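You operate a simulated robot arm through the tools that you are given. There is no shell and no other tool.

You run a simulated robot arm. Do the job below in one go: nothing can be reset, and whatever is moved stays where it is left.

## Task
Take the slab eight and leave it on top of the orange plate. Then take the repair chalk and leave it on the top of the orange cart. Then take the black cap on the stock rack top and put it away on the plinth top. Then shut the pink drawer. Then take the black valve and put it on the screen ledge. Then fetch the green pad and set it on the top of the orange cart. Then fetch the brown bung and set it on the orange sheet. Then fetch the blue divider and set it on the top of the blue cart. Then take the blue rag and leave it on the red tray. Then open the red drawer, take the tin marked "soap" from the stock rack top and put it in the inside of the red drawer and shut the drawer again. Do these in the order given. Set down upright: black cap, brown bung.

The check looks at the end state, three seconds after you hand in, the way a careful person would. Anything else that was tipped, shoved, dropped, spilled or broken makes it a failure. A push-on lid holds only when it is set on centred and level and pressed home; a screw cap is set on level and turned clockwise until tight. Flat cloth is picked up by pressing the open fingertips on it (5 to 10 N) and closing them slowly along it; thin cloth reads only 2 to 8 mm in the jaws.

## Robot
A 6-joint arm with a two-finger parallel gripper on a trunk, on a base that drives. Base frame: it is fixed to the floor where the robot stands at the start and does not move with it; the origin is under the middle of the robot, x ahead of it, y to its left, z up. Units: mm, rad, N and s.
With the tool pointing down near the work surface it reaches from about 300 to 700 mm from the robot's upright axis, wherever it stands. Its first joint turns from -2.897 to 2.897 rad. Places, roughly: black cap (5x5x6 cm) [6300, -2100, 1000]; black valve (3x3x7 cm) [6200, -300, 400]; blue divider (15x3x12 cm) [-4000, 200, 900]; blue rag (8x5x3 cm) [4200, -2300, 800]; brown bung [-2500, -1250, 500]; cream tin, soap tin [6000, -3000, 1000]; green pad (8x5x3 cm) [6200, -2700, 1000]; inside of the red drawer [6500, -1900, 600]; orange plate [6000, -250, 750]; orange sheet (17x12x1 cm) [-1200, 3300, 900]; pink drawer [6400, -1800, 500]; plinth top [-1300, -4600, 800]; red drawer [6500, -1800, 600]; red tray (15x11x3 cm) [6300, -2300, 1000]; repair chalk [6500, -2250, 1000]; screen ledge (32x14 cm) [1420, -1100, 920]; slab eight [3500, -1750, 750]; top of the blue cart [-3500, 1500, 800]; top of the orange cart [5000, -5100, 800]. Payload 4.1 kg.
Tool frame: the origin (TCP) lies between the finger pads and is the grasp point; the fingertips stand 23 mm ahead of it; z points along the fingers, y is the line along which they close. The gripper opens to 94 mm. The fingers are 38 mm wide and 10 mm thick; the gripper's body (54 by 96 mm) begins 39 mm behind the TCP.
Orientation is that of the tool frame in the base frame, as [roll, pitch, yaw] about the fixed x, y, z axes, in that order (R = Rz(yaw) Ry(pitch) Rx(roll)). With the fingers straight down and closing along the base's y, the tool's x points along the base's -x, its y along +y and its z along -z.

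## Interface
- The arm moves only by the tool play_rows. Its argument "series" is a list of rows, each a list of 7 numbers: the closure, from 0 (fully open) to 1 (shut), then the shift along the base's x, y, z in units of 50 mm (1.0 is 50 mm), then the turn, a rotation vector about the base's x, y, z in units of 6 degrees (1.0 is 6 degrees). In form: [[fingers, tx, ty, tz, rx, ry, rz], ...]. A call has 1 to 20 rows; each row shifts and turns the commanded pose from where the row before left it. A call with a number of a shift or a turn outside -1 to 1 is refused whole. A row lasts 0.2 s, in which the tool goes at most 50 mm and 0.15 rad; a call with a longer step from one row to the next is refused whole, and so is a gripper value outside its range. Where a pose cannot be reached the arm comes as near as it can. A force on the tool above 40 N (or 10 N above the force at the start of the call, whichever is more), or a blocked arm, ends the call early, and 0.2 s more pass. Each finger travels about 45 mm/s and halts on what it meets, pressing with about 22 N; the grip force reading is that of the motor and also rises with nothing between the fingers. The clock runs only during rows and for 0.2 s after the last one: add rows that do not move to give the fingers time. It gives the time, the measured TCP pose, the force on the tool (base axes), the opening and the grip force at its end, in the units of the frame above (readings bear some noise), with the torque about the TCP (base axes, N m) and any sound that the robot's microphone picked up.
- Cameras (640 x 400 px; columns grow to the right, rows downward): "scene" is now at [27.8, 157.4, 1429.1]; the picture's right is [-0.10, -1.00, 0.00], its down [-0.55, 0.05, -0.84] and it looks along [0.83, -0.08, -0.55] (base axes); focal length 279 px, centre (320, 200). "wrist" rides on the gripper at [86, 16, -75] in the tool frame; the picture's right is [-0.18, 0.98, 0.00], its down [-0.58, -0.11, -0.81] and it looks along [-0.79, -0.15, 0.59] (tool axes); focal length 243 px, centre (320, 200). There is no depth. A picture from a camera that has moved, and an enlarged one, comes with that camera's place and axes in the base frame and with its lens.
- get_image(camera): a new picture of that camera. No time passes.
- move_column(by): slides the trunk up (or, below 0, down) by that many mm; the arm and the scene camera ride with it, the base frame stays. It gives what a move gives, with no picture.
- roll_base(legs): drives the robot by 1 to 6 legs, each [ahead, turn to the left] in mm and rad, along the robot's own axes; the way and the turn of a leg run together, so that a leg with both is an arc; at most 1500 mm and 3.142 rad a leg. The arm and the cameras ride along, it lands a little off, and it stops where it bumps. It gives what a move gives.
- head_to(pan, tilt): turns the head with the scene camera to pan (to the left, within 2.705 rad either way) and tilt (down, from -0.506 to 1.204), counted from straight ahead of the robot. It gives what a move gives.
- enlarge(camera, box): a new picture of the part [left, top, right, bottom] of that camera's present view, enlarged. No time passes.
- job_done(): hands the job in; it is judged then, once.

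Nothing tells you exact positions but the pictures and the camera data. Unless the task says otherwise, let go and move clear before handing in.

The tools are called after ">>>" by a JSON object that holds its "op" and its "data". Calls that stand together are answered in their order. play_rows: Moves the arm, as the interface text tells. Its arguments: {"type":"object","properties":{"series":{"type":"array","items":{"type":"array","items":{"type":"number"}}}},"required":["series"]} The other tools are called the same way: move_column (by) slides the trunk up or down; roll_base (legs) drives the base; head_to (pan, tilt) turns the head that bears the scene camera; get_image (camera) takes a picture; enlarge (camera, box) takes an enlarged picture of a part of a camera's view; job_done () hands the job in.

At the start:

```text
clock: 0.0
tcp_pos: [478.2, -130.3, 1075.6]
tool_rot: [3.141, 0.001, -3.141]
ft_force: [0.1, -0.6, -0.6]
ft_torque: [-0.03, 0.02, 0.04]
finger_gap: 94.3
grasp_force: 0.1
trunk travel left (down, up): [-375.0, 215.0]
robot x, y, heading: [0.9, -0.1, 0.0]
head pan, tilt: [-0.098, 0.583]
```

scene: 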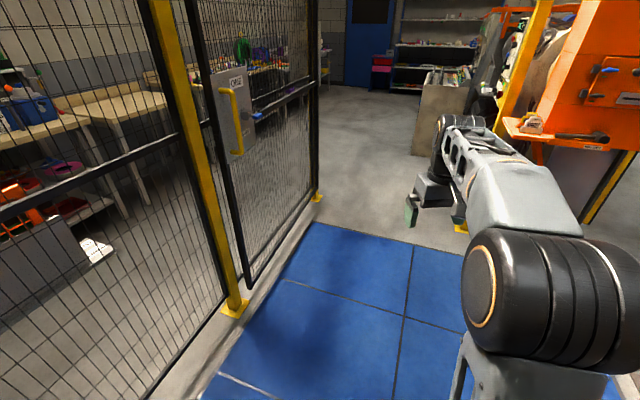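
wrist: 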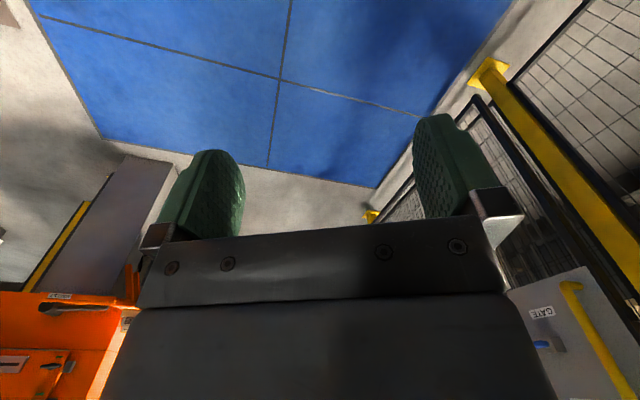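

I see the robot standing in a fenced cell on a blue mat, with an opening ahead and an orange machine to the right. I'll look around with the head before driving anywhere.

>>> {"op": "head_to", "data": {"pan": 0.0, "tilt": 0.3}}

>>> {"op": "get_image", "data": {"camera": "scene"}}

>>> {"op": "head_to", "data": {"pan": -0.9, "tilt": 0.3}}

>>> {"op": "get_image", "data": {"camera": "scene"}}

>>> {"op": "head_to", "data": {"pan": -1.8, "tilt": 0.3}}

>>> {"op": "get_image", "data": {"camera": "scene"}}

>>> {"op": "head_to", "data": {"pan": -2.7, "tilt": 0.3}}

>>> {"op": "get_image", "data": {"camera": "scene"}}

>>> {"op": "head_to", "data": {"pan": 2.6, "tilt": 0.3}}

>>> {"op": "get_image", "data": {"camera": "scene"}}

>>> {"op": "head_to", "data": {"pan": 1.8, "tilt": 0.3}}

>>> {"op": "get_image", "data": {"camera": "scene"}}

>>> {"op": "head_to", "data": {"pan": 0.9, "tilt": 0.3}}

>>> {"op": "get_image", "data": {"camera": "scene"}}

```text
clock: 0.8
tcp_pos: [478.4, -130.2, 1074.8]
tool_rot: [3.141, 0.001, 3.141]
ft_force: [0.5, -0.1, 0.1]
ft_torque: [0.0, 0.02, 0.01]
finger_gap: 94.2
grasp_force: 0.2
trunk travel left (down, up): [-375.0, 215.0]
robot x, y, heading: [-1.4, -0.5, -0.003]
head pan, tilt: [0.0, 0.3]
```

```text
taken
camera scene: at [32.7, 166.0, 1454.9], right [0.0, -1.0, 0.0], down [-0.3, 0.0, -0.96], along [0.96, 0.0, -0.3], focal length 279 px, centre (320, 200)
```

scene: 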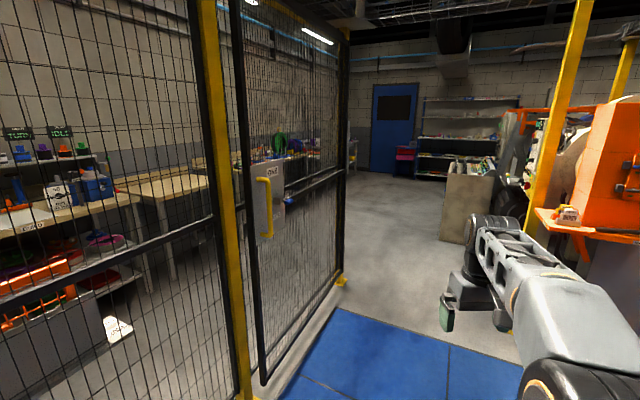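

```text
clock: 2.0
tcp_pos: [478.5, -130.2, 1073.8]
tool_rot: [-3.141, -0.001, -3.141]
ft_force: [-0.2, 0.1, 0.0]
ft_torque: [0.0, -0.01, -0.01]
finger_gap: 94.1
grasp_force: 0.0
trunk travel left (down, up): [-375.0, 215.0]
robot x, y, heading: [0.9, -0.4, 0.003]
head pan, tilt: [-0.901, 0.3]
```

```text
taken
camera scene: at [-2.7, 92.9, 1455.0], right [-0.78, -0.62, 0.0], down [-0.18, 0.23, -0.96], along [0.59, -0.75, -0.3], focal length 279 px, centre (320, 200)
```

scene: 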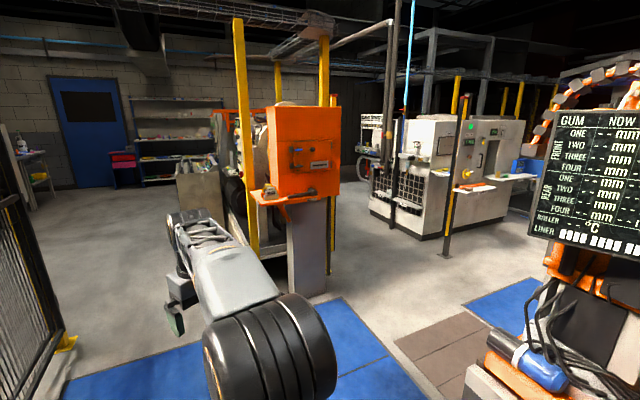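

```text
clock: 3.2
tcp_pos: [477.9, -129.8, 1075.3]
tool_rot: [-3.141, 0.0, -3.141]
ft_force: [1.0, 0.7, 0.5]
ft_torque: [-0.02, 0.0, 0.0]
finger_gap: 94.0
grasp_force: 0.1
trunk travel left (down, up): [-375.0, 215.0]
robot x, y, heading: [1.0, -0.2, 0.002]
head pan, tilt: [-1.799, 0.3]
```

```text
taken
camera scene: at [-81.8, 75.1, 1455.0], right [-0.97, 0.23, 0.0], down [0.07, 0.29, -0.96], along [-0.22, -0.93, -0.3], focal length 279 px, centre (320, 200)
```

scene: 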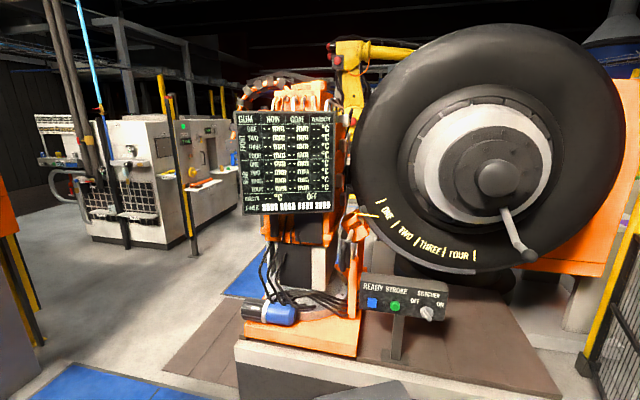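

```text
clock: 4.4
tcp_pos: [478.2, -130.9, 1074.8]
tool_rot: [-3.142, 0.0, 3.141]
ft_force: [-0.4, 0.0, 0.0]
ft_torque: [0.01, 0.01, 0.0]
finger_gap: 93.6
grasp_force: 0.1
trunk travel left (down, up): [-375.0, 215.0]
robot x, y, heading: [0.4, 0.6, 0.001]
head pan, tilt: [-2.7, 0.3]
```

```text
taken
camera scene: at [-145.1, 126.1, 1455.0], right [-0.43, 0.9, 0.0], down [0.27, 0.13, -0.96], along [-0.86, -0.41, -0.3], focal length 279 px, centre (320, 200)
```

scene: 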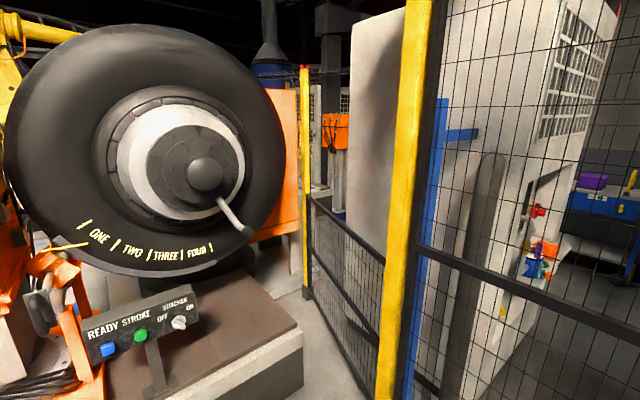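

```text
clock: 8.5
tcp_pos: [478.6, -131.0, 1074.6]
tool_rot: [3.141, -0.002, 3.14]
ft_force: [0.2, 0.7, 0.6]
ft_torque: [-0.04, 0.02, 0.01]
finger_gap: 93.8
grasp_force: 0.1
trunk travel left (down, up): [-375.0, 215.0]
robot x, y, heading: [0.5, 1.3, 0.0]
head pan, tilt: [2.601, 0.3]
```

```text
taken
camera scene: at [-140.7, 214.1, 1455.0], right [0.52, 0.86, 0.0], down [0.25, -0.15, -0.96], along [-0.82, 0.49, -0.3], focal length 279 px, centre (320, 200)
```

scene: 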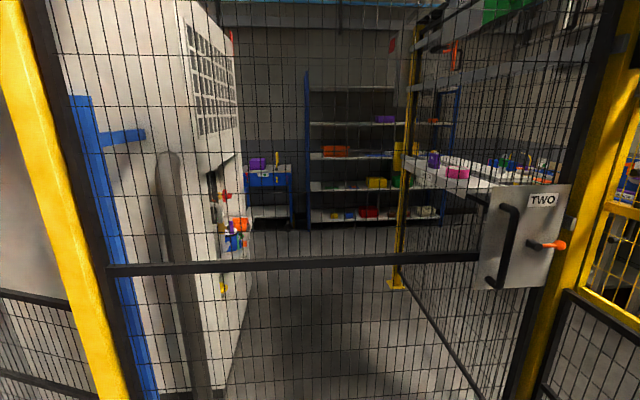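

```text
clock: 9.7
tcp_pos: [478.0, -130.0, 1074.9]
tool_rot: [3.141, 0.001, 3.141]
ft_force: [0.0, -0.5, -0.1]
ft_torque: [0.01, 0.01, 0.01]
finger_gap: 94.1
grasp_force: 0.0
trunk travel left (down, up): [-375.0, 215.0]
robot x, y, heading: [1.5, 0.7, 0.002]
head pan, tilt: [1.799, 0.3]
```

```text
taken
camera scene: at [-81.9, 257.0, 1455.0], right [0.97, 0.23, 0.0], down [0.07, -0.29, -0.96], along [-0.22, 0.93, -0.3], focal length 279 px, centre (320, 200)
```

scene: 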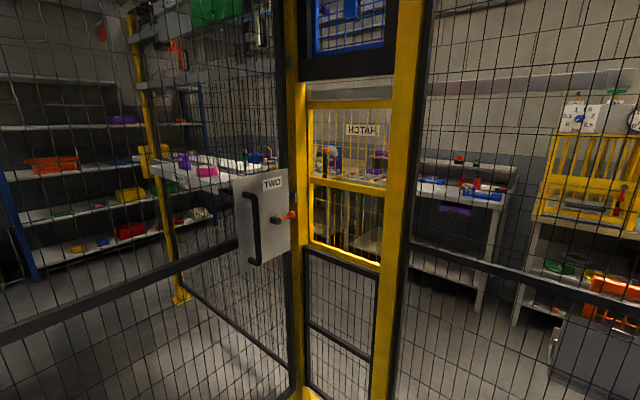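

```text
clock: 10.8
tcp_pos: [477.2, -130.4, 1074.7]
tool_rot: [-3.142, 0.0, -3.141]
ft_force: [0.9, 1.2, 0.4]
ft_torque: [0.0, 0.03, 0.02]
finger_gap: 94.1
grasp_force: 0.1
trunk travel left (down, up): [-375.0, 215.0]
robot x, y, heading: [-1.1, 2.4, 0.001]
head pan, tilt: [0.901, 0.3]
```

```text
taken
camera scene: at [-2.8, 239.2, 1455.0], right [0.78, -0.62, 0.0], down [-0.18, -0.23, -0.96], along [0.59, 0.75, -0.3], focal length 279 px, centre (320, 200)
```

scene: 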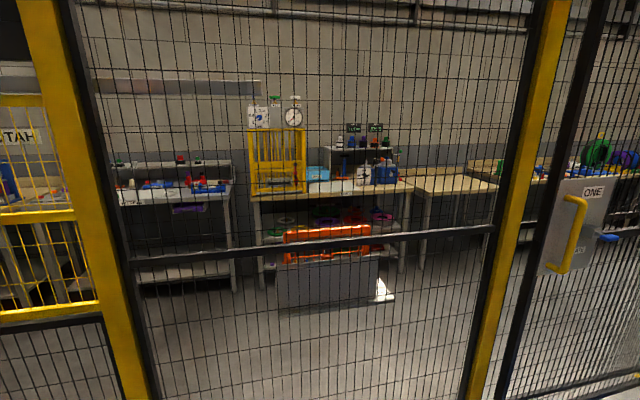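

The cell opens ahead, between the gate-post foot near (2240, -20) and the machine-post foot near (1660, -1140). I'll enlarge the view ahead and down to check the way out before driving.

>>> {"op": "head_to", "data": {"pan": -0.35, "tilt": 0.45}}

>>> {"op": "get_image", "data": {"camera": "scene"}}

>>> {"op": "enlarge", "data": {"camera": "scene", "box": [200, 20, 520, 220]}}

>>> {"op": "head_to", "data": {"pan": -0.9, "tilt": 0.9}}

>>> {"op": "get_image", "data": {"camera": "scene"}}

```text
clock: 12.3
tcp_pos: [478.3, -130.1, 1075.1]
tool_rot: [3.141, 0.001, -3.14]
ft_force: [-0.8, 1.1, 0.1]
ft_torque: [0.0, -0.03, 0.03]
finger_gap: 94.2
grasp_force: 0.0
trunk travel left (down, up): [-375.0, 215.0]
robot x, y, heading: [1.7, 1.3, 0.002]
head pan, tilt: [-0.351, 0.45]
```

```text
taken
camera scene: at [25.6, 134.5, 1441.1], right [-0.34, -0.94, 0.0], down [-0.41, 0.15, -0.9], along [0.85, -0.31, -0.44], focal length 279 px, centre (320, 200)
```

scene: 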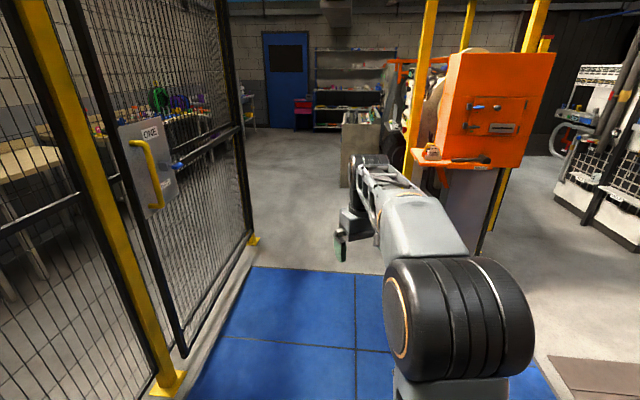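

```text
2.00 times, centred on (360, 120) of scene
camera zoom: at [25.6, 134.5, 1441.1], right [-0.34, -0.94, 0.0], down [-0.41, 0.15, -0.9], along [0.85, -0.31, -0.44], focal length 557 px, centre (240, 360)
```

zoom: 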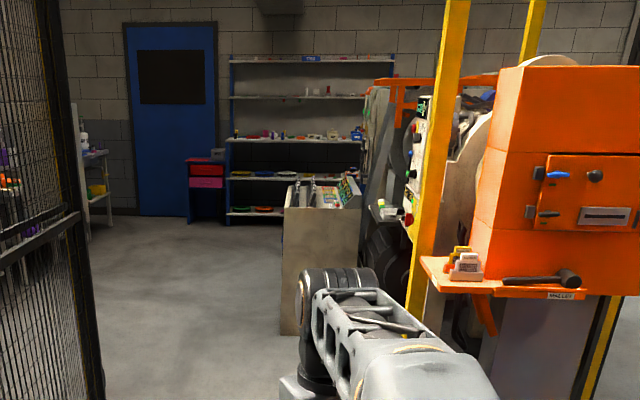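

```text
clock: 13.2
tcp_pos: [478.1, -130.1, 1075.1]
tool_rot: [-3.141, 0.001, 3.141]
ft_force: [-0.2, 0.2, 0.5]
ft_torque: [0.0, 0.02, -0.01]
finger_gap: 94.3
grasp_force: 0.1
trunk travel left (down, up): [-375.0, 215.0]
robot x, y, heading: [-0.5, -3.5, 0.001]
head pan, tilt: [-0.901, 0.901]
```

```text
taken
camera scene: at [-13.7, 106.9, 1402.8], right [-0.78, -0.62, 0.0], down [-0.49, 0.61, -0.62], along [0.39, -0.49, -0.78], focal length 279 px, centre (320, 200)
```

scene: 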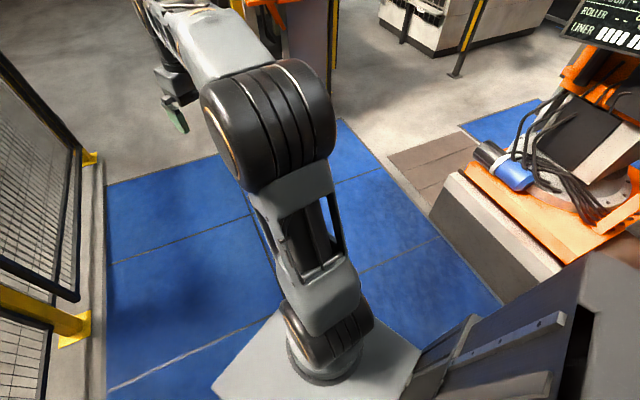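

The ledge with the mallet on the orange machine looks like the screen ledge. The stock rack is at the far wall, with the red and pink drawers left of it, and the grey cabinet should hold slab eight. I'll drive out through the gap.

>>> {"op": "roll_base", "data": {"legs": [[0, -0.289], [1500, 0], [600, 0]]}}

>>> {"op": "head_to", "data": {"pan": 0.0, "tilt": 0.3}}

>>> {"op": "get_image", "data": {"camera": "scene"}}

>>> {"op": "head_to", "data": {"pan": -0.9, "tilt": 0.3}}

>>> {"op": "get_image", "data": {"camera": "scene"}}

>>> {"op": "head_to", "data": {"pan": 0.9, "tilt": 0.3}}

>>> {"op": "get_image", "data": {"camera": "scene"}}

```text
clock: 24.6
tcp_pos: [2439.7, -854.9, 1075.5]
tool_rot: [3.141, 0.0, 2.855]
ft_force: [-0.3, -0.2, 1.0]
ft_torque: [0.0, 0.0, 0.0]
finger_gap: 94.1
grasp_force: 0.1
trunk travel left (down, up): [-375.0, 215.0]
robot x, y, heading: [2017.2, -594.8, -0.28]
head pan, tilt: [-0.901, 0.901]
```

```text
clock: 25.8
tcp_pos: [2439.4, -855.9, 1074.8]
tool_rot: [3.141, 0.0, 2.855]
ft_force: [0.5, -0.6, -0.6]
ft_torque: [-0.03, 0.02, -0.02]
finger_gap: 94.3
grasp_force: 0.1
trunk travel left (down, up): [-375.0, 215.0]
robot x, y, heading: [2017.9, -595.7, -0.288]
head pan, tilt: [0.0, 0.3]
```

```text
taken
camera scene: at [2096.3, -445.4, 1455.0], right [-0.28, -0.96, 0.0], down [-0.28, 0.08, -0.96], along [0.92, -0.27, -0.3], focal length 279 px, centre (320, 200)
```

scene: 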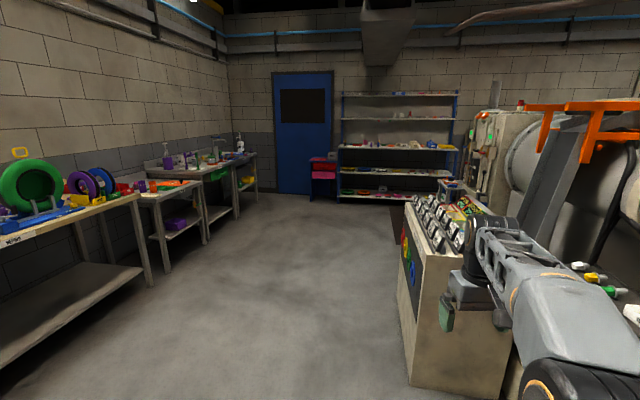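

```text
clock: 27.0
tcp_pos: [2440.3, -855.6, 1075.0]
tool_rot: [3.141, 0.0, 2.854]
ft_force: [-1.0, -0.3, 1.4]
ft_torque: [0.0, -0.02, 0.01]
finger_gap: 93.9
grasp_force: 0.0
trunk travel left (down, up): [-375.0, 215.0]
robot x, y, heading: [2016.9, -596.5, -0.288]
head pan, tilt: [-0.901, 0.3]
```

```text
taken
camera scene: at [2041.7, -505.5, 1455.0], right [-0.93, -0.37, 0.0], down [-0.11, 0.27, -0.96], along [0.36, -0.89, -0.3], focal length 279 px, centre (320, 200)
```

scene: 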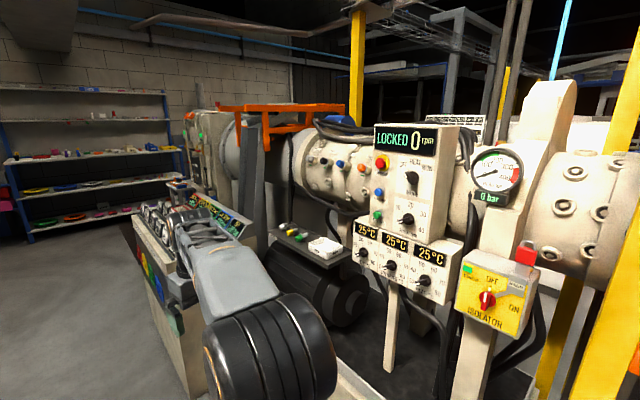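

```text
clock: 28.8
tcp_pos: [2439.8, -855.5, 1075.8]
tool_rot: [3.141, 0.0, 2.856]
ft_force: [0.0, 0.3, -1.0]
ft_torque: [-0.03, 0.01, 0.04]
finger_gap: 93.5
grasp_force: 0.0
trunk travel left (down, up): [-375.0, 215.0]
robot x, y, heading: [2018.9, -597.1, -0.287]
head pan, tilt: [0.901, 0.3]
```

```text
taken
camera scene: at [2083.1, -365.2, 1455.0], right [0.58, -0.82, 0.0], down [-0.24, -0.17, -0.96], along [0.78, 0.55, -0.3], focal length 279 px, centre (320, 200)
```

scene: 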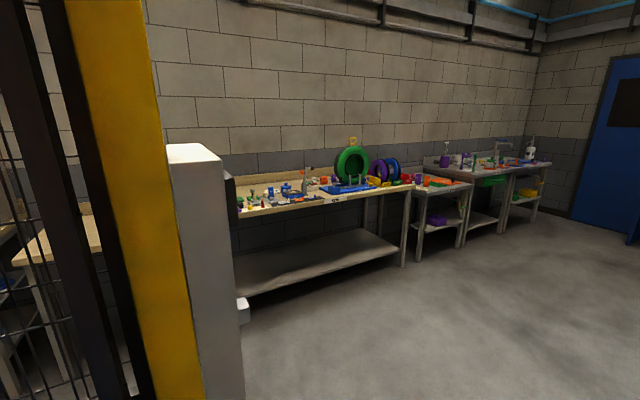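

The cabinet is a slab rack, roughly centred at (3340, -1650) and turned about -0.5 rad, and slab eight is one of its pieces. I'll drive to the open aisle beside it and look closely.

>>> {"op": "roll_base", "data": {"legs": [[0, 0.223], [1500, 0], [180, 0], [0, -1.6]]}}

>>> {"op": "head_to", "data": {"pan": 0.0, "tilt": 0.6}}

>>> {"op": "get_image", "data": {"camera": "scene"}}

```text
clock: 42.1
tcp_pos: [3540.1, -1157.1, 1075.8]
tool_rot: [-3.141, 0.0, 1.497]
ft_force: [0.5, 0.3, -0.2]
ft_torque: [-0.03, 0.02, 0.02]
finger_gap: 93.7
grasp_force: 0.0
trunk travel left (down, up): [-375.0, 215.0]
robot x, y, heading: [3701.7, -691.3, -1.648]
head pan, tilt: [0.901, 0.3]
```

```text
clock: 43.3
tcp_pos: [3538.3, -1157.9, 1075.8]
tool_rot: [3.14, 0.0, 1.496]
ft_force: [-0.2, -0.9, 0.3]
ft_torque: [-0.02, -0.03, 0.0]
finger_gap: 93.9
grasp_force: 0.2
trunk travel left (down, up): [-375.0, 215.0]
robot x, y, heading: [3703.4, -688.9, -1.646]
head pan, tilt: [0.0, 0.6]
```

```text
taken
camera scene: at [3867.9, -732.2, 1427.5], right [-1.0, 0.07, 0.0], down [0.04, 0.56, -0.83], along [-0.06, -0.82, -0.56], focal length 279 px, centre (320, 200)
```

scene: 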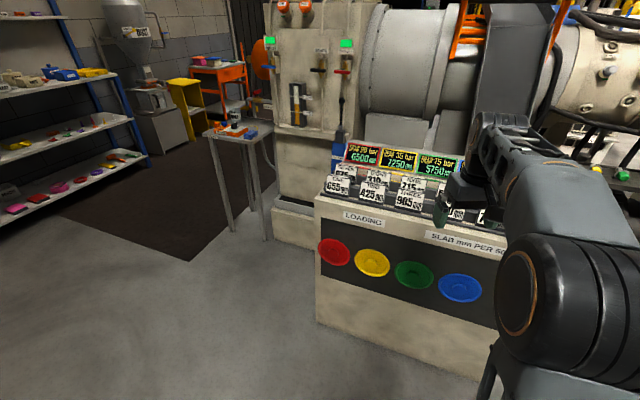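

>>> {"op": "enlarge", "data": {"camera": "scene", "box": [300, 120, 560, 282]}}

>>> {"op": "get_image", "data": {"camera": "wrist"}}

```text
2.46 times, centred on (430, 201) of scene
camera zoom: at [3867.9, -732.2, 1427.5], right [-1.0, 0.07, 0.0], down [0.04, 0.56, -0.83], along [-0.06, -0.82, -0.56], focal length 686 px, centre (49, 198)
```

zoom: 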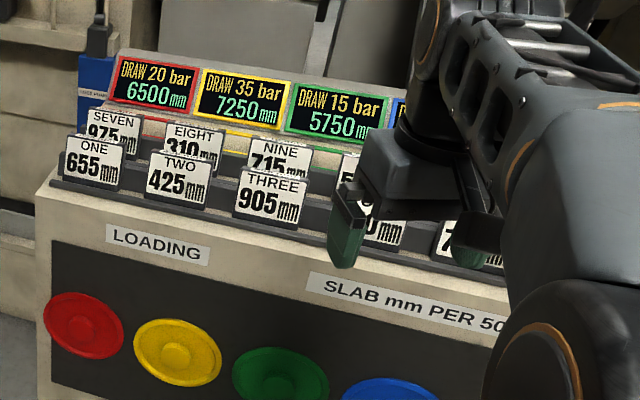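

```text
taken
camera wrist: at [3562.0, -1072.7, 1149.3], right [0.97, -0.26, 0.0], down [-0.15, -0.57, 0.81], along [-0.21, -0.78, -0.59], focal length 243 px, centre (320, 200)
```

wrist: 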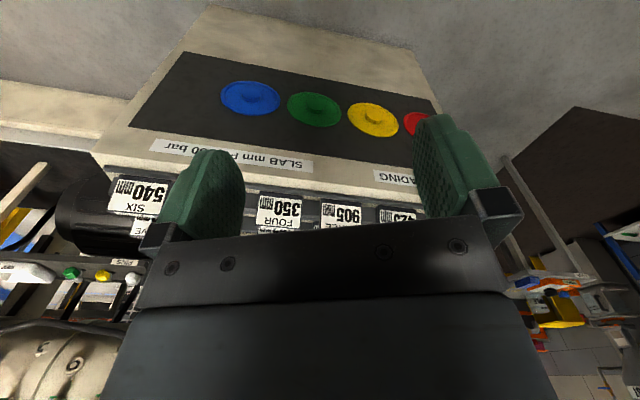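

The rack is a loading desk with slabs ONE to SIX in the front row and SEVEN to TWELVE behind; EIGHT stands behind TWO, near (3547, -1720, ~840). I'll drive up so the robot faces the desk squarely.

>>> {"op": "roll_base", "data": {"legs": [[0, 0.34], [450, 0], [0, -0.777]]}}

>>> {"op": "get_image", "data": {"camera": "scene"}}

>>> {"op": "get_image", "data": {"camera": "wrist"}}

```text
clock: 49.1
tcp_pos: [3469.4, -1475.7, 1075.4]
tool_rot: [-3.141, 0.0, 1.048]
ft_force: [-0.5, 0.3, -0.2]
ft_torque: [0.0, -0.01, 0.01]
finger_gap: 94.2
grasp_force: 0.0
trunk travel left (down, up): [-375.0, 215.0]
robot x, y, heading: [3819.9, -1124.6, -2.095]
head pan, tilt: [0.0, 0.6]
```

```text
taken
camera scene: at [3949.4, -1234.2, 1427.5], right [-0.87, 0.5, 0.0], down [0.28, 0.49, -0.83], along [-0.41, -0.71, -0.56], focal length 279 px, centre (320, 200)
```

scene: 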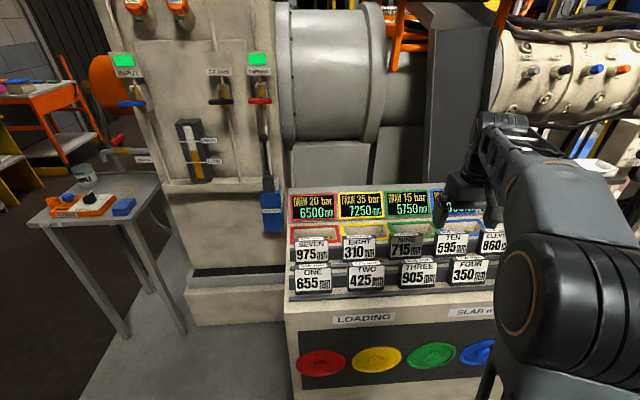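

```text
taken
camera wrist: at [3525.7, -1407.5, 1149.3], right [0.76, -0.65, 0.0], down [-0.39, -0.45, 0.81], along [-0.53, -0.61, -0.59], focal length 243 px, centre (320, 200)
```

wrist: 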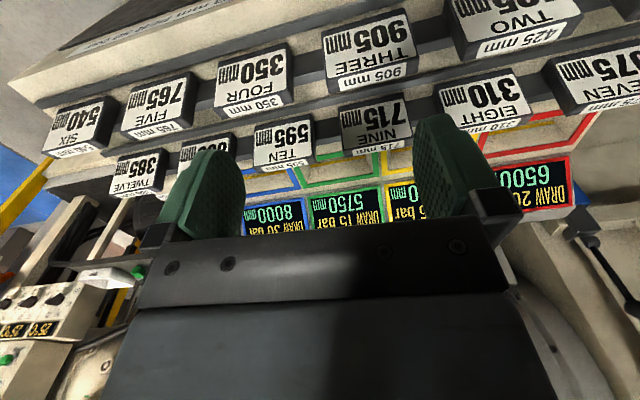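

>>> {"op": "enlarge", "data": {"camera": "scene", "box": [280, 210, 440, 310]}}

>>> {"op": "enlarge", "data": {"camera": "wrist", "box": [400, 0, 640, 150]}}

```text
4.00 times, centred on (360, 260) of scene
camera zoom: at [3949.4, -1234.2, 1427.5], right [-0.87, 0.5, 0.0], down [0.28, 0.49, -0.83], along [-0.41, -0.71, -0.56], focal length 1114 px, centre (160, -40)
```

zoom: 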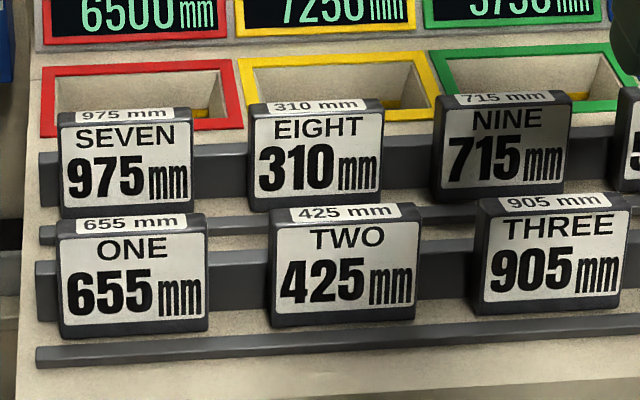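

```text
2.67 times, centred on (520, 75) of wrist
camera zoom: at [3525.7, -1407.5, 1149.3], right [0.76, -0.65, 0.0], down [-0.39, -0.45, 0.81], along [-0.53, -0.61, -0.59], focal length 647 px, centre (-213, 533)
```

zoom: 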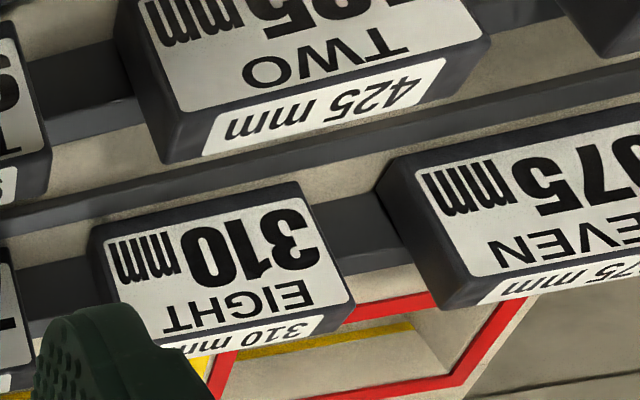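

The slabs lean back about 15° between rails. EIGHT's front-top edge is near (3564, -1681, 901), it is about 92 mm wide, and there is clear room in front and behind. I'll turn the gripper so it closes through the slab's thickness, hover above it, and check.

>>> {"op": "play_rows", "data": {"series": [[0.3, 0.1235, -0.2777, -0.05, 0, 0, -0.951], [0.3, 0.1235, -0.2777, -0.05, 0, 0, -0.951], [0.3, 0.1235, -0.2777, -0.05, 0, 0, -0.951], [0.3, 0.1235, -0.2777, -0.05, 0, 0, -0.951], [0.3, 0.1235, -0.2777, -0.05, 0, 0, -0.951], [0.3, 0.1235, -0.2777, -0.05, 0, 0, -0.951], [0.3, 0.1235, -0.2777, -0.05, 0, 0, -0.951], [0.3, 0.1235, -0.2777, -0.05, 0, 0, -0.951], [0.3, 0.1235, -0.2777, -0.05, 0, 0, -0.951], [0.3, 0.1235, -0.2777, -0.05, 0, 0, -0.951], [0.3, 0.1235, -0.2777, -0.05, 0, 0, -0.951], [0.3, 0.1235, -0.2777, -0.05, 0, 0, -0.951], [0.3, 0.1235, -0.2777, -0.05, 0, 0, -0.951], [0.3, 0.1235, -0.2777, -0.05, 0, 0, -0.951], [0.3, 0.1235, -0.2777, -0.05, 0, 0, -0.951]]}}

>>> {"op": "get_image", "data": {"camera": "wrist"}}

>>> {"op": "get_image", "data": {"camera": "scene"}}

```text
clock: 52.3
tcp_pos: [3561.6, -1684.4, 1037.2]
tool_rot: [-3.142, 0.0, -0.451]
ft_force: [-0.1, 0.3, 0.7]
ft_torque: [0.03, 0.04, 0.0]
finger_gap: 65.9
grasp_force: 0.1
trunk travel left (down, up): [-375.0, 215.0]
robot x, y, heading: [3820.0, -1124.5, -2.094]
head pan, tilt: [0.0, 0.6]
```

```text
taken
camera wrist: at [3632.8, -1735.6, 1111.8], right [-0.59, -0.81, 0.0], down [-0.48, 0.35, 0.81], along [-0.65, 0.48, -0.59], focal length 243 px, centre (320, 200)
```

wrist: 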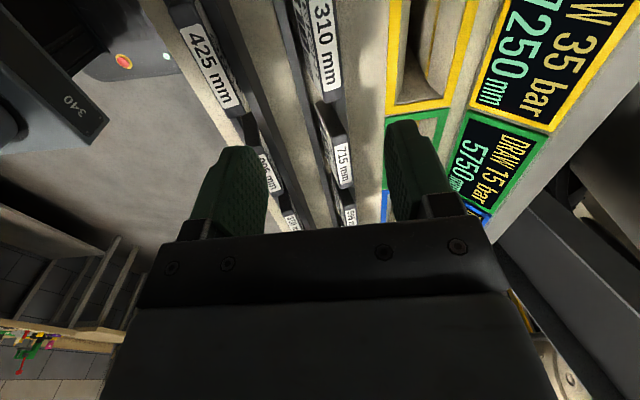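

```text
taken
camera scene: at [3949.5, -1234.4, 1427.5], right [-0.87, 0.5, 0.0], down [0.28, 0.49, -0.83], along [-0.41, -0.71, -0.56], focal length 279 px, centre (320, 200)
```

scene: 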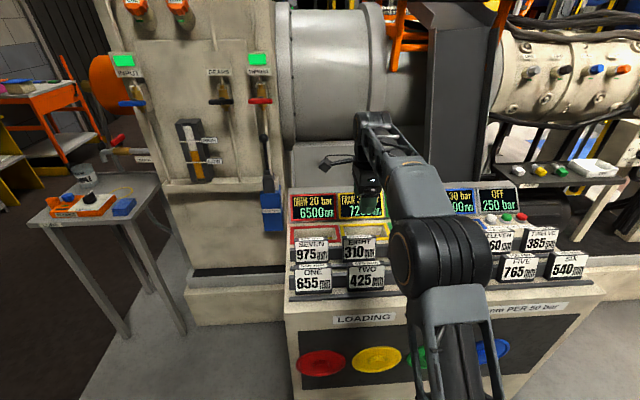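

>>> {"op": "enlarge", "data": {"camera": "wrist", "box": [200, 0, 440, 150]}}

```text
2.67 times, centred on (320, 75) of wrist
camera zoom: at [3632.8, -1735.6, 1111.8], right [-0.59, -0.81, 0.0], down [-0.48, 0.35, 0.81], along [-0.65, 0.48, -0.59], focal length 647 px, centre (320, 533)
```

zoom: 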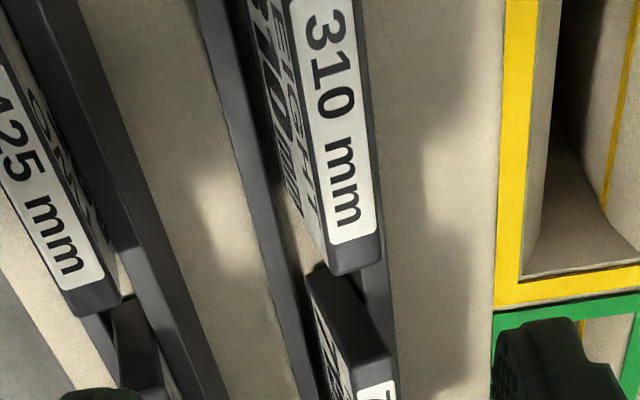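

EIGHT is about 20 mm thick and is centred under the tool to within a few mm. I'll tilt the gripper 15° to match its lean and descend part way to verify.

>>> {"op": "play_rows", "data": {"series": [[0.3, -0.072, -0.153, -0.444, 0.75, -0.363, 0], [0.3, -0.072, -0.153, -0.444, 0.75, -0.363, 0], [0.3, -0.072, -0.153, -0.444, 0.75, -0.363, 0], [0.3, 0, 0, 0, 0, 0, 0]]}}

>>> {"op": "enlarge", "data": {"camera": "wrist", "box": [200, 0, 440, 150]}}

>>> {"op": "enlarge", "data": {"camera": "scene", "box": [280, 150, 440, 250]}}

```text
clock: 53.3
tcp_pos: [3552.6, -1702.3, 950.8]
tool_rot: [-2.877, 0.0, -0.449]
ft_force: [0.5, -0.2, -0.5]
ft_torque: [-0.02, 0.0, -0.01]
finger_gap: 65.5
grasp_force: 0.1
out of reach, approached as far as the arm can: row 3
trunk travel left (down, up): [-375.0, 215.0]
robot x, y, heading: [3820.8, -1127.1, -2.098]
head pan, tilt: [0.0, 0.6]
```

```text
2.67 times, centred on (320, 75) of wrist
camera zoom: at [3615.5, -1770.8, 1019.2], right [-0.58, -0.78, -0.26], down [-0.57, 0.16, 0.81], along [-0.58, 0.61, -0.53], focal length 647 px, centre (320, 533)
```

zoom: 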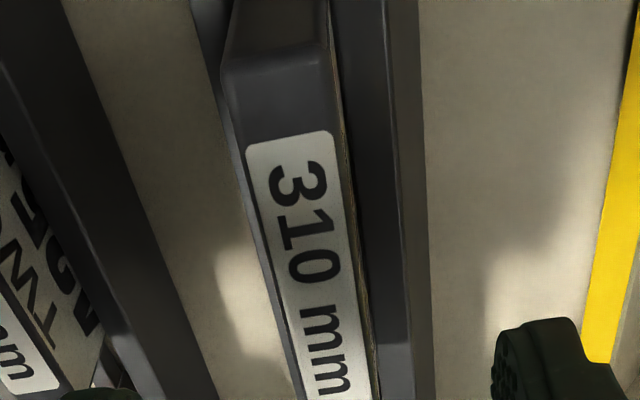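

```text
4.00 times, centred on (360, 200) of scene
camera zoom: at [3949.3, -1234.6, 1427.5], right [-0.87, 0.5, 0.0], down [0.28, 0.49, -0.82], along [-0.41, -0.71, -0.57], focal length 1114 px, centre (160, 200)
```

zoom: 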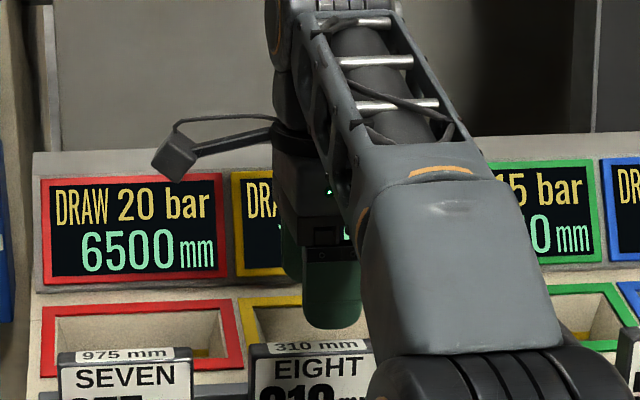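

The tilted pose hit the edge of the arm's reach, so I need the base a little closer. I'll raise the trunk and look down to see how much room there is between the base and the desk.

>>> {"op": "move_column", "data": {"by": 100}}

>>> {"op": "head_to", "data": {"pan": -0.3, "tilt": 1.2}}

>>> {"op": "get_image", "data": {"camera": "scene"}}

```text
clock: 54.6
tcp_pos: [3552.4, -1702.8, 1052.2]
tool_rot: [-2.879, 0.0, -0.449]
ft_force: [-0.5, 0.4, 0.4]
ft_torque: [0.01, 0.01, 0.04]
finger_gap: 65.9
grasp_force: 0.0
trunk travel left (down, up): [-475.0, 115.0]
robot x, y, heading: [3820.2, -1126.9, -2.09]
head pan, tilt: [0.0, 0.6]
```

```text
clock: 55.6
tcp_pos: [3552.5, -1702.1, 1052.6]
tool_rot: [-2.879, -0.001, -0.449]
ft_force: [-0.1, 0.1, 0.1]
ft_torque: [-0.01, 0.01, 0.0]
finger_gap: 66.0
grasp_force: 0.1
trunk travel left (down, up): [-475.0, 115.0]
robot x, y, heading: [3824.2, -1129.6, -2.096]
head pan, tilt: [-0.3, 1.201]
```

```text
taken
camera scene: at [3952.6, -1195.8, 1483.0], right [-0.68, 0.73, 0.0], down [0.68, 0.63, -0.36], along [-0.27, -0.25, -0.93], focal length 279 px, centre (320, 200)
```

scene: 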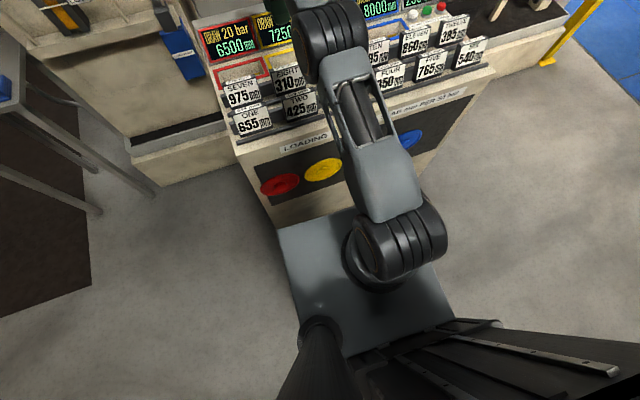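

The plate rides with the trunk, well above the desk. A short move forward of 60 mm should leave plenty of room between the base and the desk front.

>>> {"op": "roll_base", "data": {"legs": [[60, 0]]}}

>>> {"op": "head_to", "data": {"pan": 0.0, "tilt": 0.6}}

>>> {"op": "enlarge", "data": {"camera": "wrist", "box": [120, 0, 520, 250]}}

```text
clock: 56.6
tcp_pos: [3521.8, -1754.7, 1050.7]
tool_rot: [-2.879, -0.001, -0.449]
ft_force: [0.0, -0.1, 0.0]
ft_torque: [-0.01, -0.02, -0.04]
finger_gap: 66.0
grasp_force: 0.1
trunk travel left (down, up): [-475.0, 115.0]
robot x, y, heading: [3790.4, -1176.3, -2.093]
head pan, tilt: [-0.3, 1.201]
```

```text
clock: 57.6
tcp_pos: [3521.6, -1753.0, 1051.9]
tool_rot: [-2.879, 0.002, -0.448]
ft_force: [-0.1, 0.4, 0.0]
ft_torque: [0.02, -0.03, 0.02]
finger_gap: 65.8
grasp_force: 0.1
trunk travel left (down, up): [-475.0, 115.0]
robot x, y, heading: [3786.5, -1179.3, -2.095]
head pan, tilt: [0.0, 0.6]
```

```text
1.60 times, centred on (320, 125) of wrist
camera zoom: at [3585.3, -1822.3, 1119.5], right [-0.58, -0.78, -0.25], down [-0.57, 0.16, 0.81], along [-0.59, 0.61, -0.53], focal length 388 px, centre (320, 320)
```

zoom: 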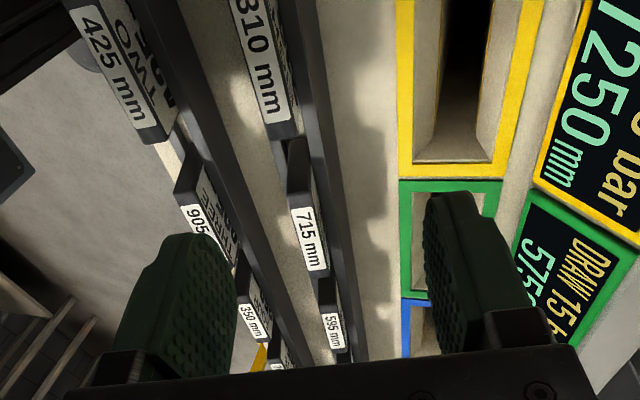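

>>> {"op": "play_rows", "data": {"series": [[0.3, 0.214, 0.311, -0.547, 0, 0, 0], [0.3, 0.214, 0.311, -0.547, 0, 0, 0], [0.3, 0.214, 0.311, -0.547, 0, 0, 0], [0.3, 0, 0, 0, 0, 0, 0]]}}

>>> {"op": "get_image", "data": {"camera": "wrist"}}

>>> {"op": "enlarge", "data": {"camera": "scene", "box": [260, 170, 500, 320]}}

```text
clock: 58.6
tcp_pos: [3554.5, -1706.7, 968.5]
tool_rot: [-2.881, 0.001, -0.449]
ft_force: [0.5, 0.2, -0.5]
ft_torque: [0.01, 0.01, 0.02]
finger_gap: 65.8
grasp_force: 0.0
trunk travel left (down, up): [-475.0, 115.0]
robot x, y, heading: [3790.1, -1178.0, -2.096]
head pan, tilt: [0.0, 0.6]
```

```text
taken
camera wrist: at [3617.9, -1775.2, 1036.9], right [-0.58, -0.78, -0.25], down [-0.57, 0.16, 0.81], along [-0.59, 0.61, -0.53], focal length 243 px, centre (320, 200)
```

wrist: 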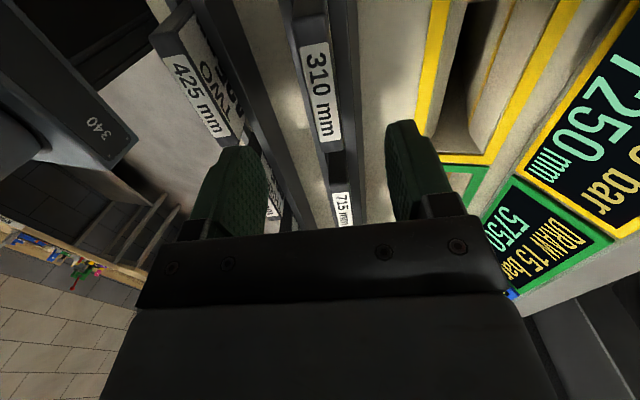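

```text
2.67 times, centred on (380, 245) of scene
camera zoom: at [3919.5, -1286.2, 1527.5], right [-0.87, 0.5, 0.0], down [0.28, 0.49, -0.83], along [-0.41, -0.71, -0.56], focal length 743 px, centre (160, 80)
```

zoom: 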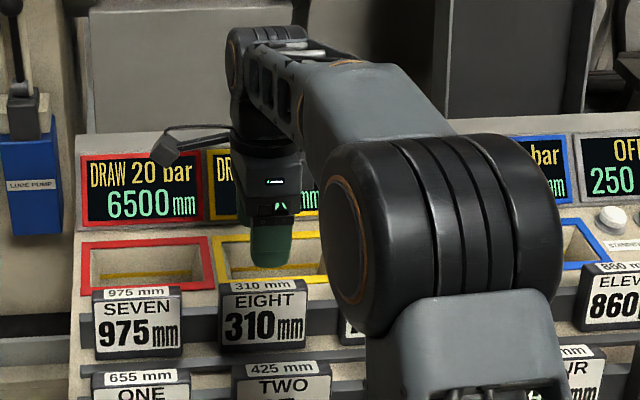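

>>> {"op": "play_rows", "data": {"series": [[0.3, 0.054, 0.117, -0.497, 0, 0, 0], [0.3, 0.054, 0.117, -0.497, 0, 0, 0], [0.3, 0.054, 0.117, -0.497, 0, 0, 0], [0.3, 0, 0, 0, 0, 0, 0]]}}

>>> {"op": "get_image", "data": {"camera": "wrist"}}

>>> {"op": "enlarge", "data": {"camera": "scene", "box": [290, 210, 450, 310]}}

```text
clock: 59.6
tcp_pos: [3564.7, -1689.9, 893.2]
tool_rot: [-2.88, 0.002, -0.448]
ft_force: [-0.2, 0.2, 0.4]
ft_torque: [0.02, 0.01, -0.01]
finger_gap: 66.0
grasp_force: 0.1
trunk travel left (down, up): [-475.0, 115.0]
robot x, y, heading: [3790.2, -1174.7, -2.091]
head pan, tilt: [0.0, 0.6]
```

```text
taken
camera wrist: at [3625.6, -1757.8, 961.6], right [-0.58, -0.78, -0.26], down [-0.57, 0.16, 0.81], along [-0.58, 0.61, -0.53], focal length 243 px, centre (320, 200)
```

wrist: 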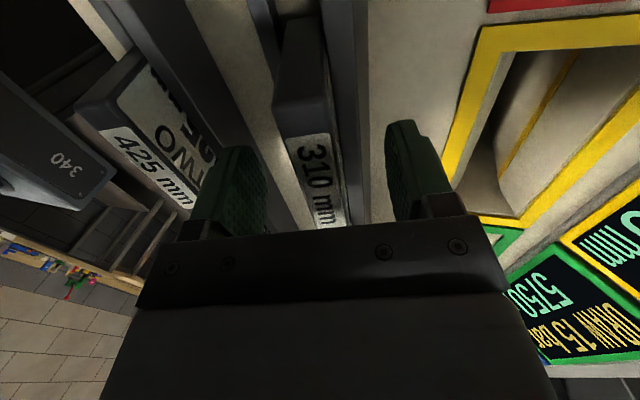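

```text
4.00 times, centred on (370, 260) of scene
camera zoom: at [3919.4, -1286.3, 1527.5], right [-0.87, 0.5, 0.0], down [0.28, 0.49, -0.83], along [-0.41, -0.71, -0.56], focal length 1114 px, centre (120, -40)
```

zoom: 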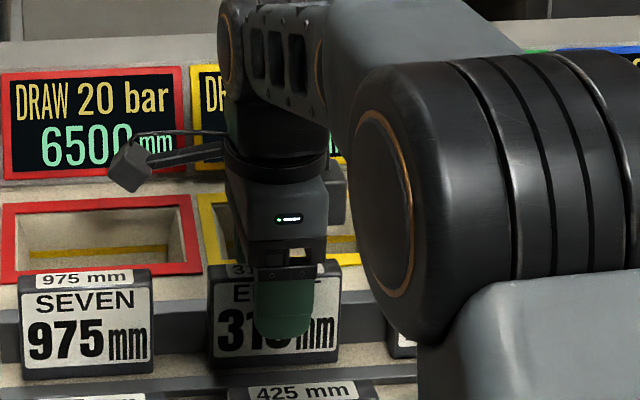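

The fingers straddle EIGHT, centred on it. Closing now.

>>> {"op": "play_rows", "data": {"series": [[0.6, 0, 0, 0, 0, 0, 0], [0.85, 0, 0, 0, 0, 0, 0], [1.0, 0, 0, 0, 0, 0, 0], [1.0, 0, 0, 0, 0, 0, 0], [1.0, 0, 0, 0, 0, 0, 0], [1.0, 0, 0, 0, 0, 0, 0]]}}

>>> {"op": "get_image", "data": {"camera": "wrist"}}

```text
clock: 61.0
tcp_pos: [3562.9, -1688.9, 895.0]
tool_rot: [-2.879, -0.001, -0.448]
ft_force: [0.3, 0.8, 0.3]
ft_torque: [0.15, 0.04, -0.04]
finger_gap: 19.7
grasp_force: 22.0
trunk travel left (down, up): [-475.0, 115.0]
robot x, y, heading: [3787.0, -1178.8, -2.097]
head pan, tilt: [0.0, 0.6]
```

```text
taken
camera wrist: at [3625.6, -1757.7, 962.0], right [-0.58, -0.78, -0.26], down [-0.57, 0.16, 0.81], along [-0.58, 0.61, -0.53], focal length 243 px, centre (320, 200)
```

wrist: 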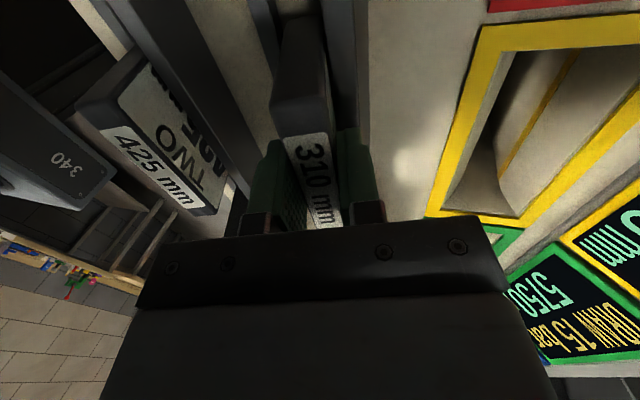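

Gripped at 19.7 mm. Lifting along the lean, then straight up.

>>> {"op": "play_rows", "data": {"series": [[1.0, -0.056, -0.117, 0.483, 0, 0, 0], [1.0, -0.056, -0.117, 0.483, 0, 0, 0], [1.0, 0, 0, 0.6, 0, 0, 0], [1.0, 0, 0, 0.8, 0, 0, 0], [1.0, 0, 0, 0.8, 0, 0, 0], [1.0, 0, 0.2, 0.8, 0, 0, 0], [1.0, 0, 0.4, 0.2, -0.75, 0.363, 0], [1.0, 0, 0.4, 0, -0.75, 0.363, 0], [1.0, 0, 0, 0, -0.75, 0.363, 0]]}}

>>> {"op": "get_image", "data": {"camera": "wrist"}}

>>> {"op": "get_image", "data": {"camera": "scene"}}

```text
clock: 63.0
tcp_pos: [3556.5, -1651.2, 1103.5]
tool_rot: [3.14, 0.001, -0.448]
ft_force: [-0.5, -0.2, -1.2]
ft_torque: [0.0, 0.0, 0.0]
finger_gap: 19.9
grasp_force: 22.4
trunk travel left (down, up): [-475.0, 115.0]
robot x, y, heading: [3787.7, -1176.6, -2.1]
head pan, tilt: [0.0, 0.6]
```

```text
taken
camera wrist: at [3627.8, -1702.7, 1177.7], right [-0.59, -0.81, 0.0], down [-0.48, 0.35, 0.81], along [-0.65, 0.48, -0.59], focal length 243 px, centre (320, 200)
```

wrist: 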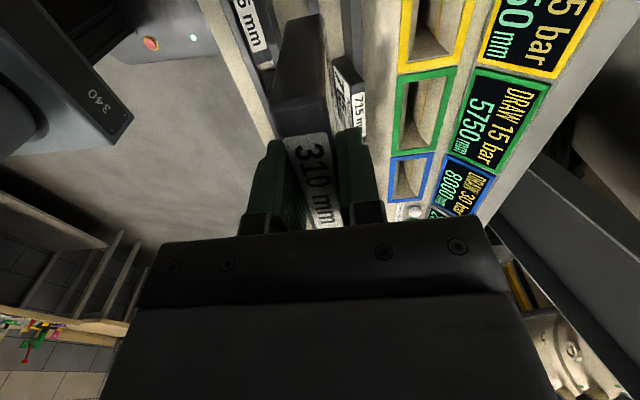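

```text
taken
camera scene: at [3919.4, -1286.2, 1527.5], right [-0.87, 0.5, 0.0], down [0.28, 0.49, -0.83], along [-0.41, -0.71, -0.56], focal length 279 px, centre (320, 200)
```

scene: 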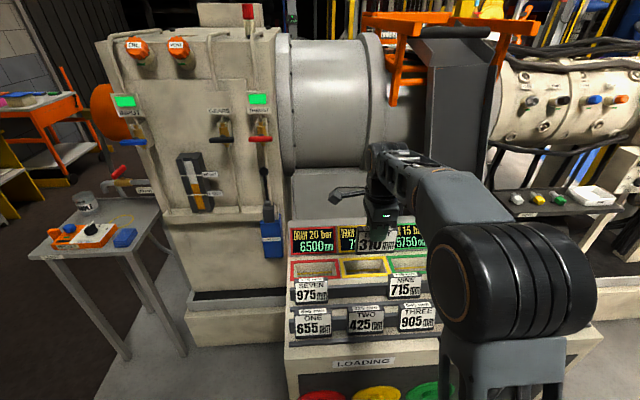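

Slab EIGHT is in hand, and I can also see the blue rag on the small grey table to the left. Now I'll back off, turn down the aisle and find the orange plate.

>>> {"op": "roll_base", "data": {"legs": [[-450, 0], [0, 2.095]]}}

>>> {"op": "head_to", "data": {"pan": 0.0, "tilt": 0.35}}

>>> {"op": "get_image", "data": {"camera": "scene"}}

>>> {"op": "head_to", "data": {"pan": 0.6, "tilt": 0.35}}

>>> {"op": "get_image", "data": {"camera": "scene"}}

```text
clock: 70.7
tcp_pos: [4542.8, -749.2, 1103.2]
tool_rot: [-3.141, 0.002, 1.654]
ft_force: [0.6, 0.2, -0.4]
ft_torque: [0.01, -0.01, 0.0]
finger_gap: 19.9
grasp_force: 22.3
trunk travel left (down, up): [-475.0, 115.0]
robot x, y, heading: [4016.7, -787.8, 0.005]
head pan, tilt: [0.0, 0.6]
```

```text
clock: 71.5
tcp_pos: [4542.7, -749.1, 1104.5]
tool_rot: [3.141, 0.0, 1.652]
ft_force: [0.6, 0.0, -1.4]
ft_torque: [-0.02, 0.01, 0.0]
finger_gap: 19.9
grasp_force: 21.6
trunk travel left (down, up): [-475.0, 115.0]
robot x, y, heading: [4016.8, -787.3, 0.003]
head pan, tilt: [0.0, 0.351]
```

```text
taken
camera scene: at [4048.2, -621.2, 1550.2], right [0.01, -1.0, 0.0], down [-0.34, 0.0, -0.94], along [0.94, 0.01, -0.34], focal length 279 px, centre (320, 200)
```

scene: 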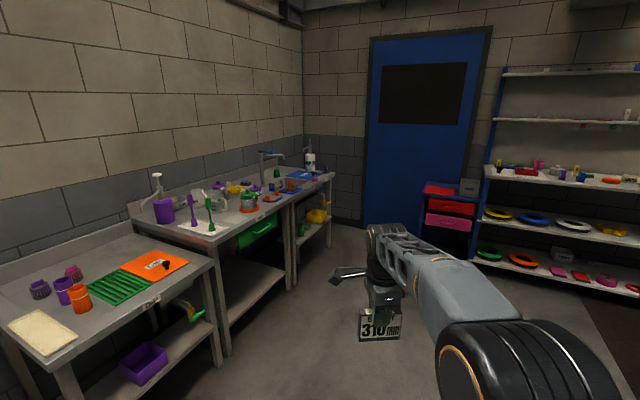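

```text
clock: 72.5
tcp_pos: [4543.5, -749.9, 1102.8]
tool_rot: [3.141, 0.0, 1.653]
ft_force: [-0.9, -0.1, -2.3]
ft_torque: [-0.01, -0.01, -0.03]
finger_gap: 19.8
grasp_force: 21.7
trunk travel left (down, up): [-475.0, 115.0]
robot x, y, heading: [4017.5, -786.0, 0.005]
head pan, tilt: [0.6, 0.351]
```

```text
taken
camera scene: at [4031.7, -568.7, 1550.3], right [0.57, -0.82, 0.0], down [-0.28, -0.2, -0.94], along [0.77, 0.53, -0.34], focal length 279 px, centre (320, 200)
```

scene: 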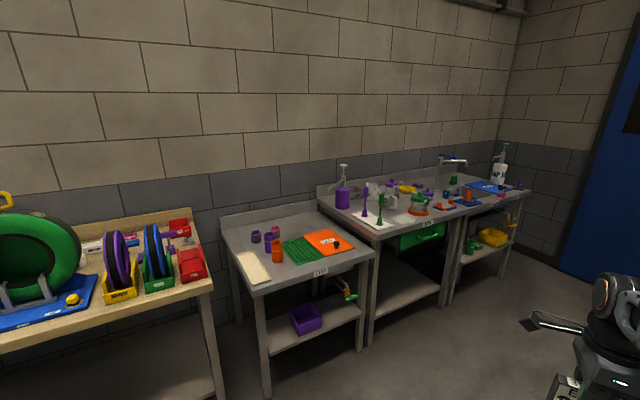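

>>> {"op": "head_to", "data": {"pan": 0.2, "tilt": 0.35}}

>>> {"op": "enlarge", "data": {"camera": "scene", "box": [200, 140, 440, 290]}}

```text
clock: 73.4
tcp_pos: [4543.6, -749.0, 1104.5]
tool_rot: [3.141, 0.002, 1.652]
ft_force: [0.3, 0.5, -1.1]
ft_torque: [0.02, 0.0, -0.04]
finger_gap: 20.0
grasp_force: 22.2
trunk travel left (down, up): [-475.0, 115.0]
robot x, y, heading: [4018.0, -783.8, 0.003]
head pan, tilt: [0.201, 0.351]
```

```text
2.67 times, centred on (320, 215) of scene
camera zoom: at [4046.2, -602.6, 1550.3], right [0.21, -0.98, 0.0], down [-0.34, -0.07, -0.94], along [0.92, 0.19, -0.34], focal length 743 px, centre (320, 160)
```

zoom: 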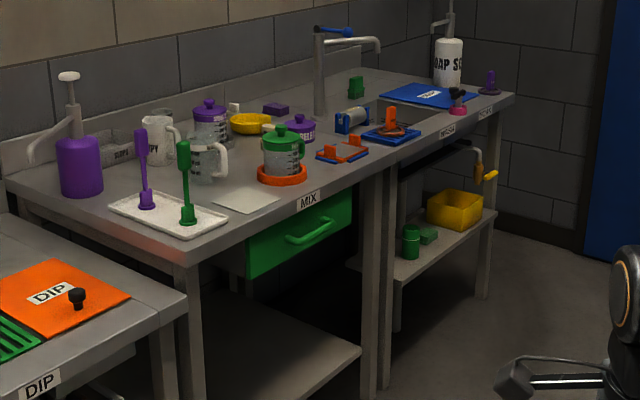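

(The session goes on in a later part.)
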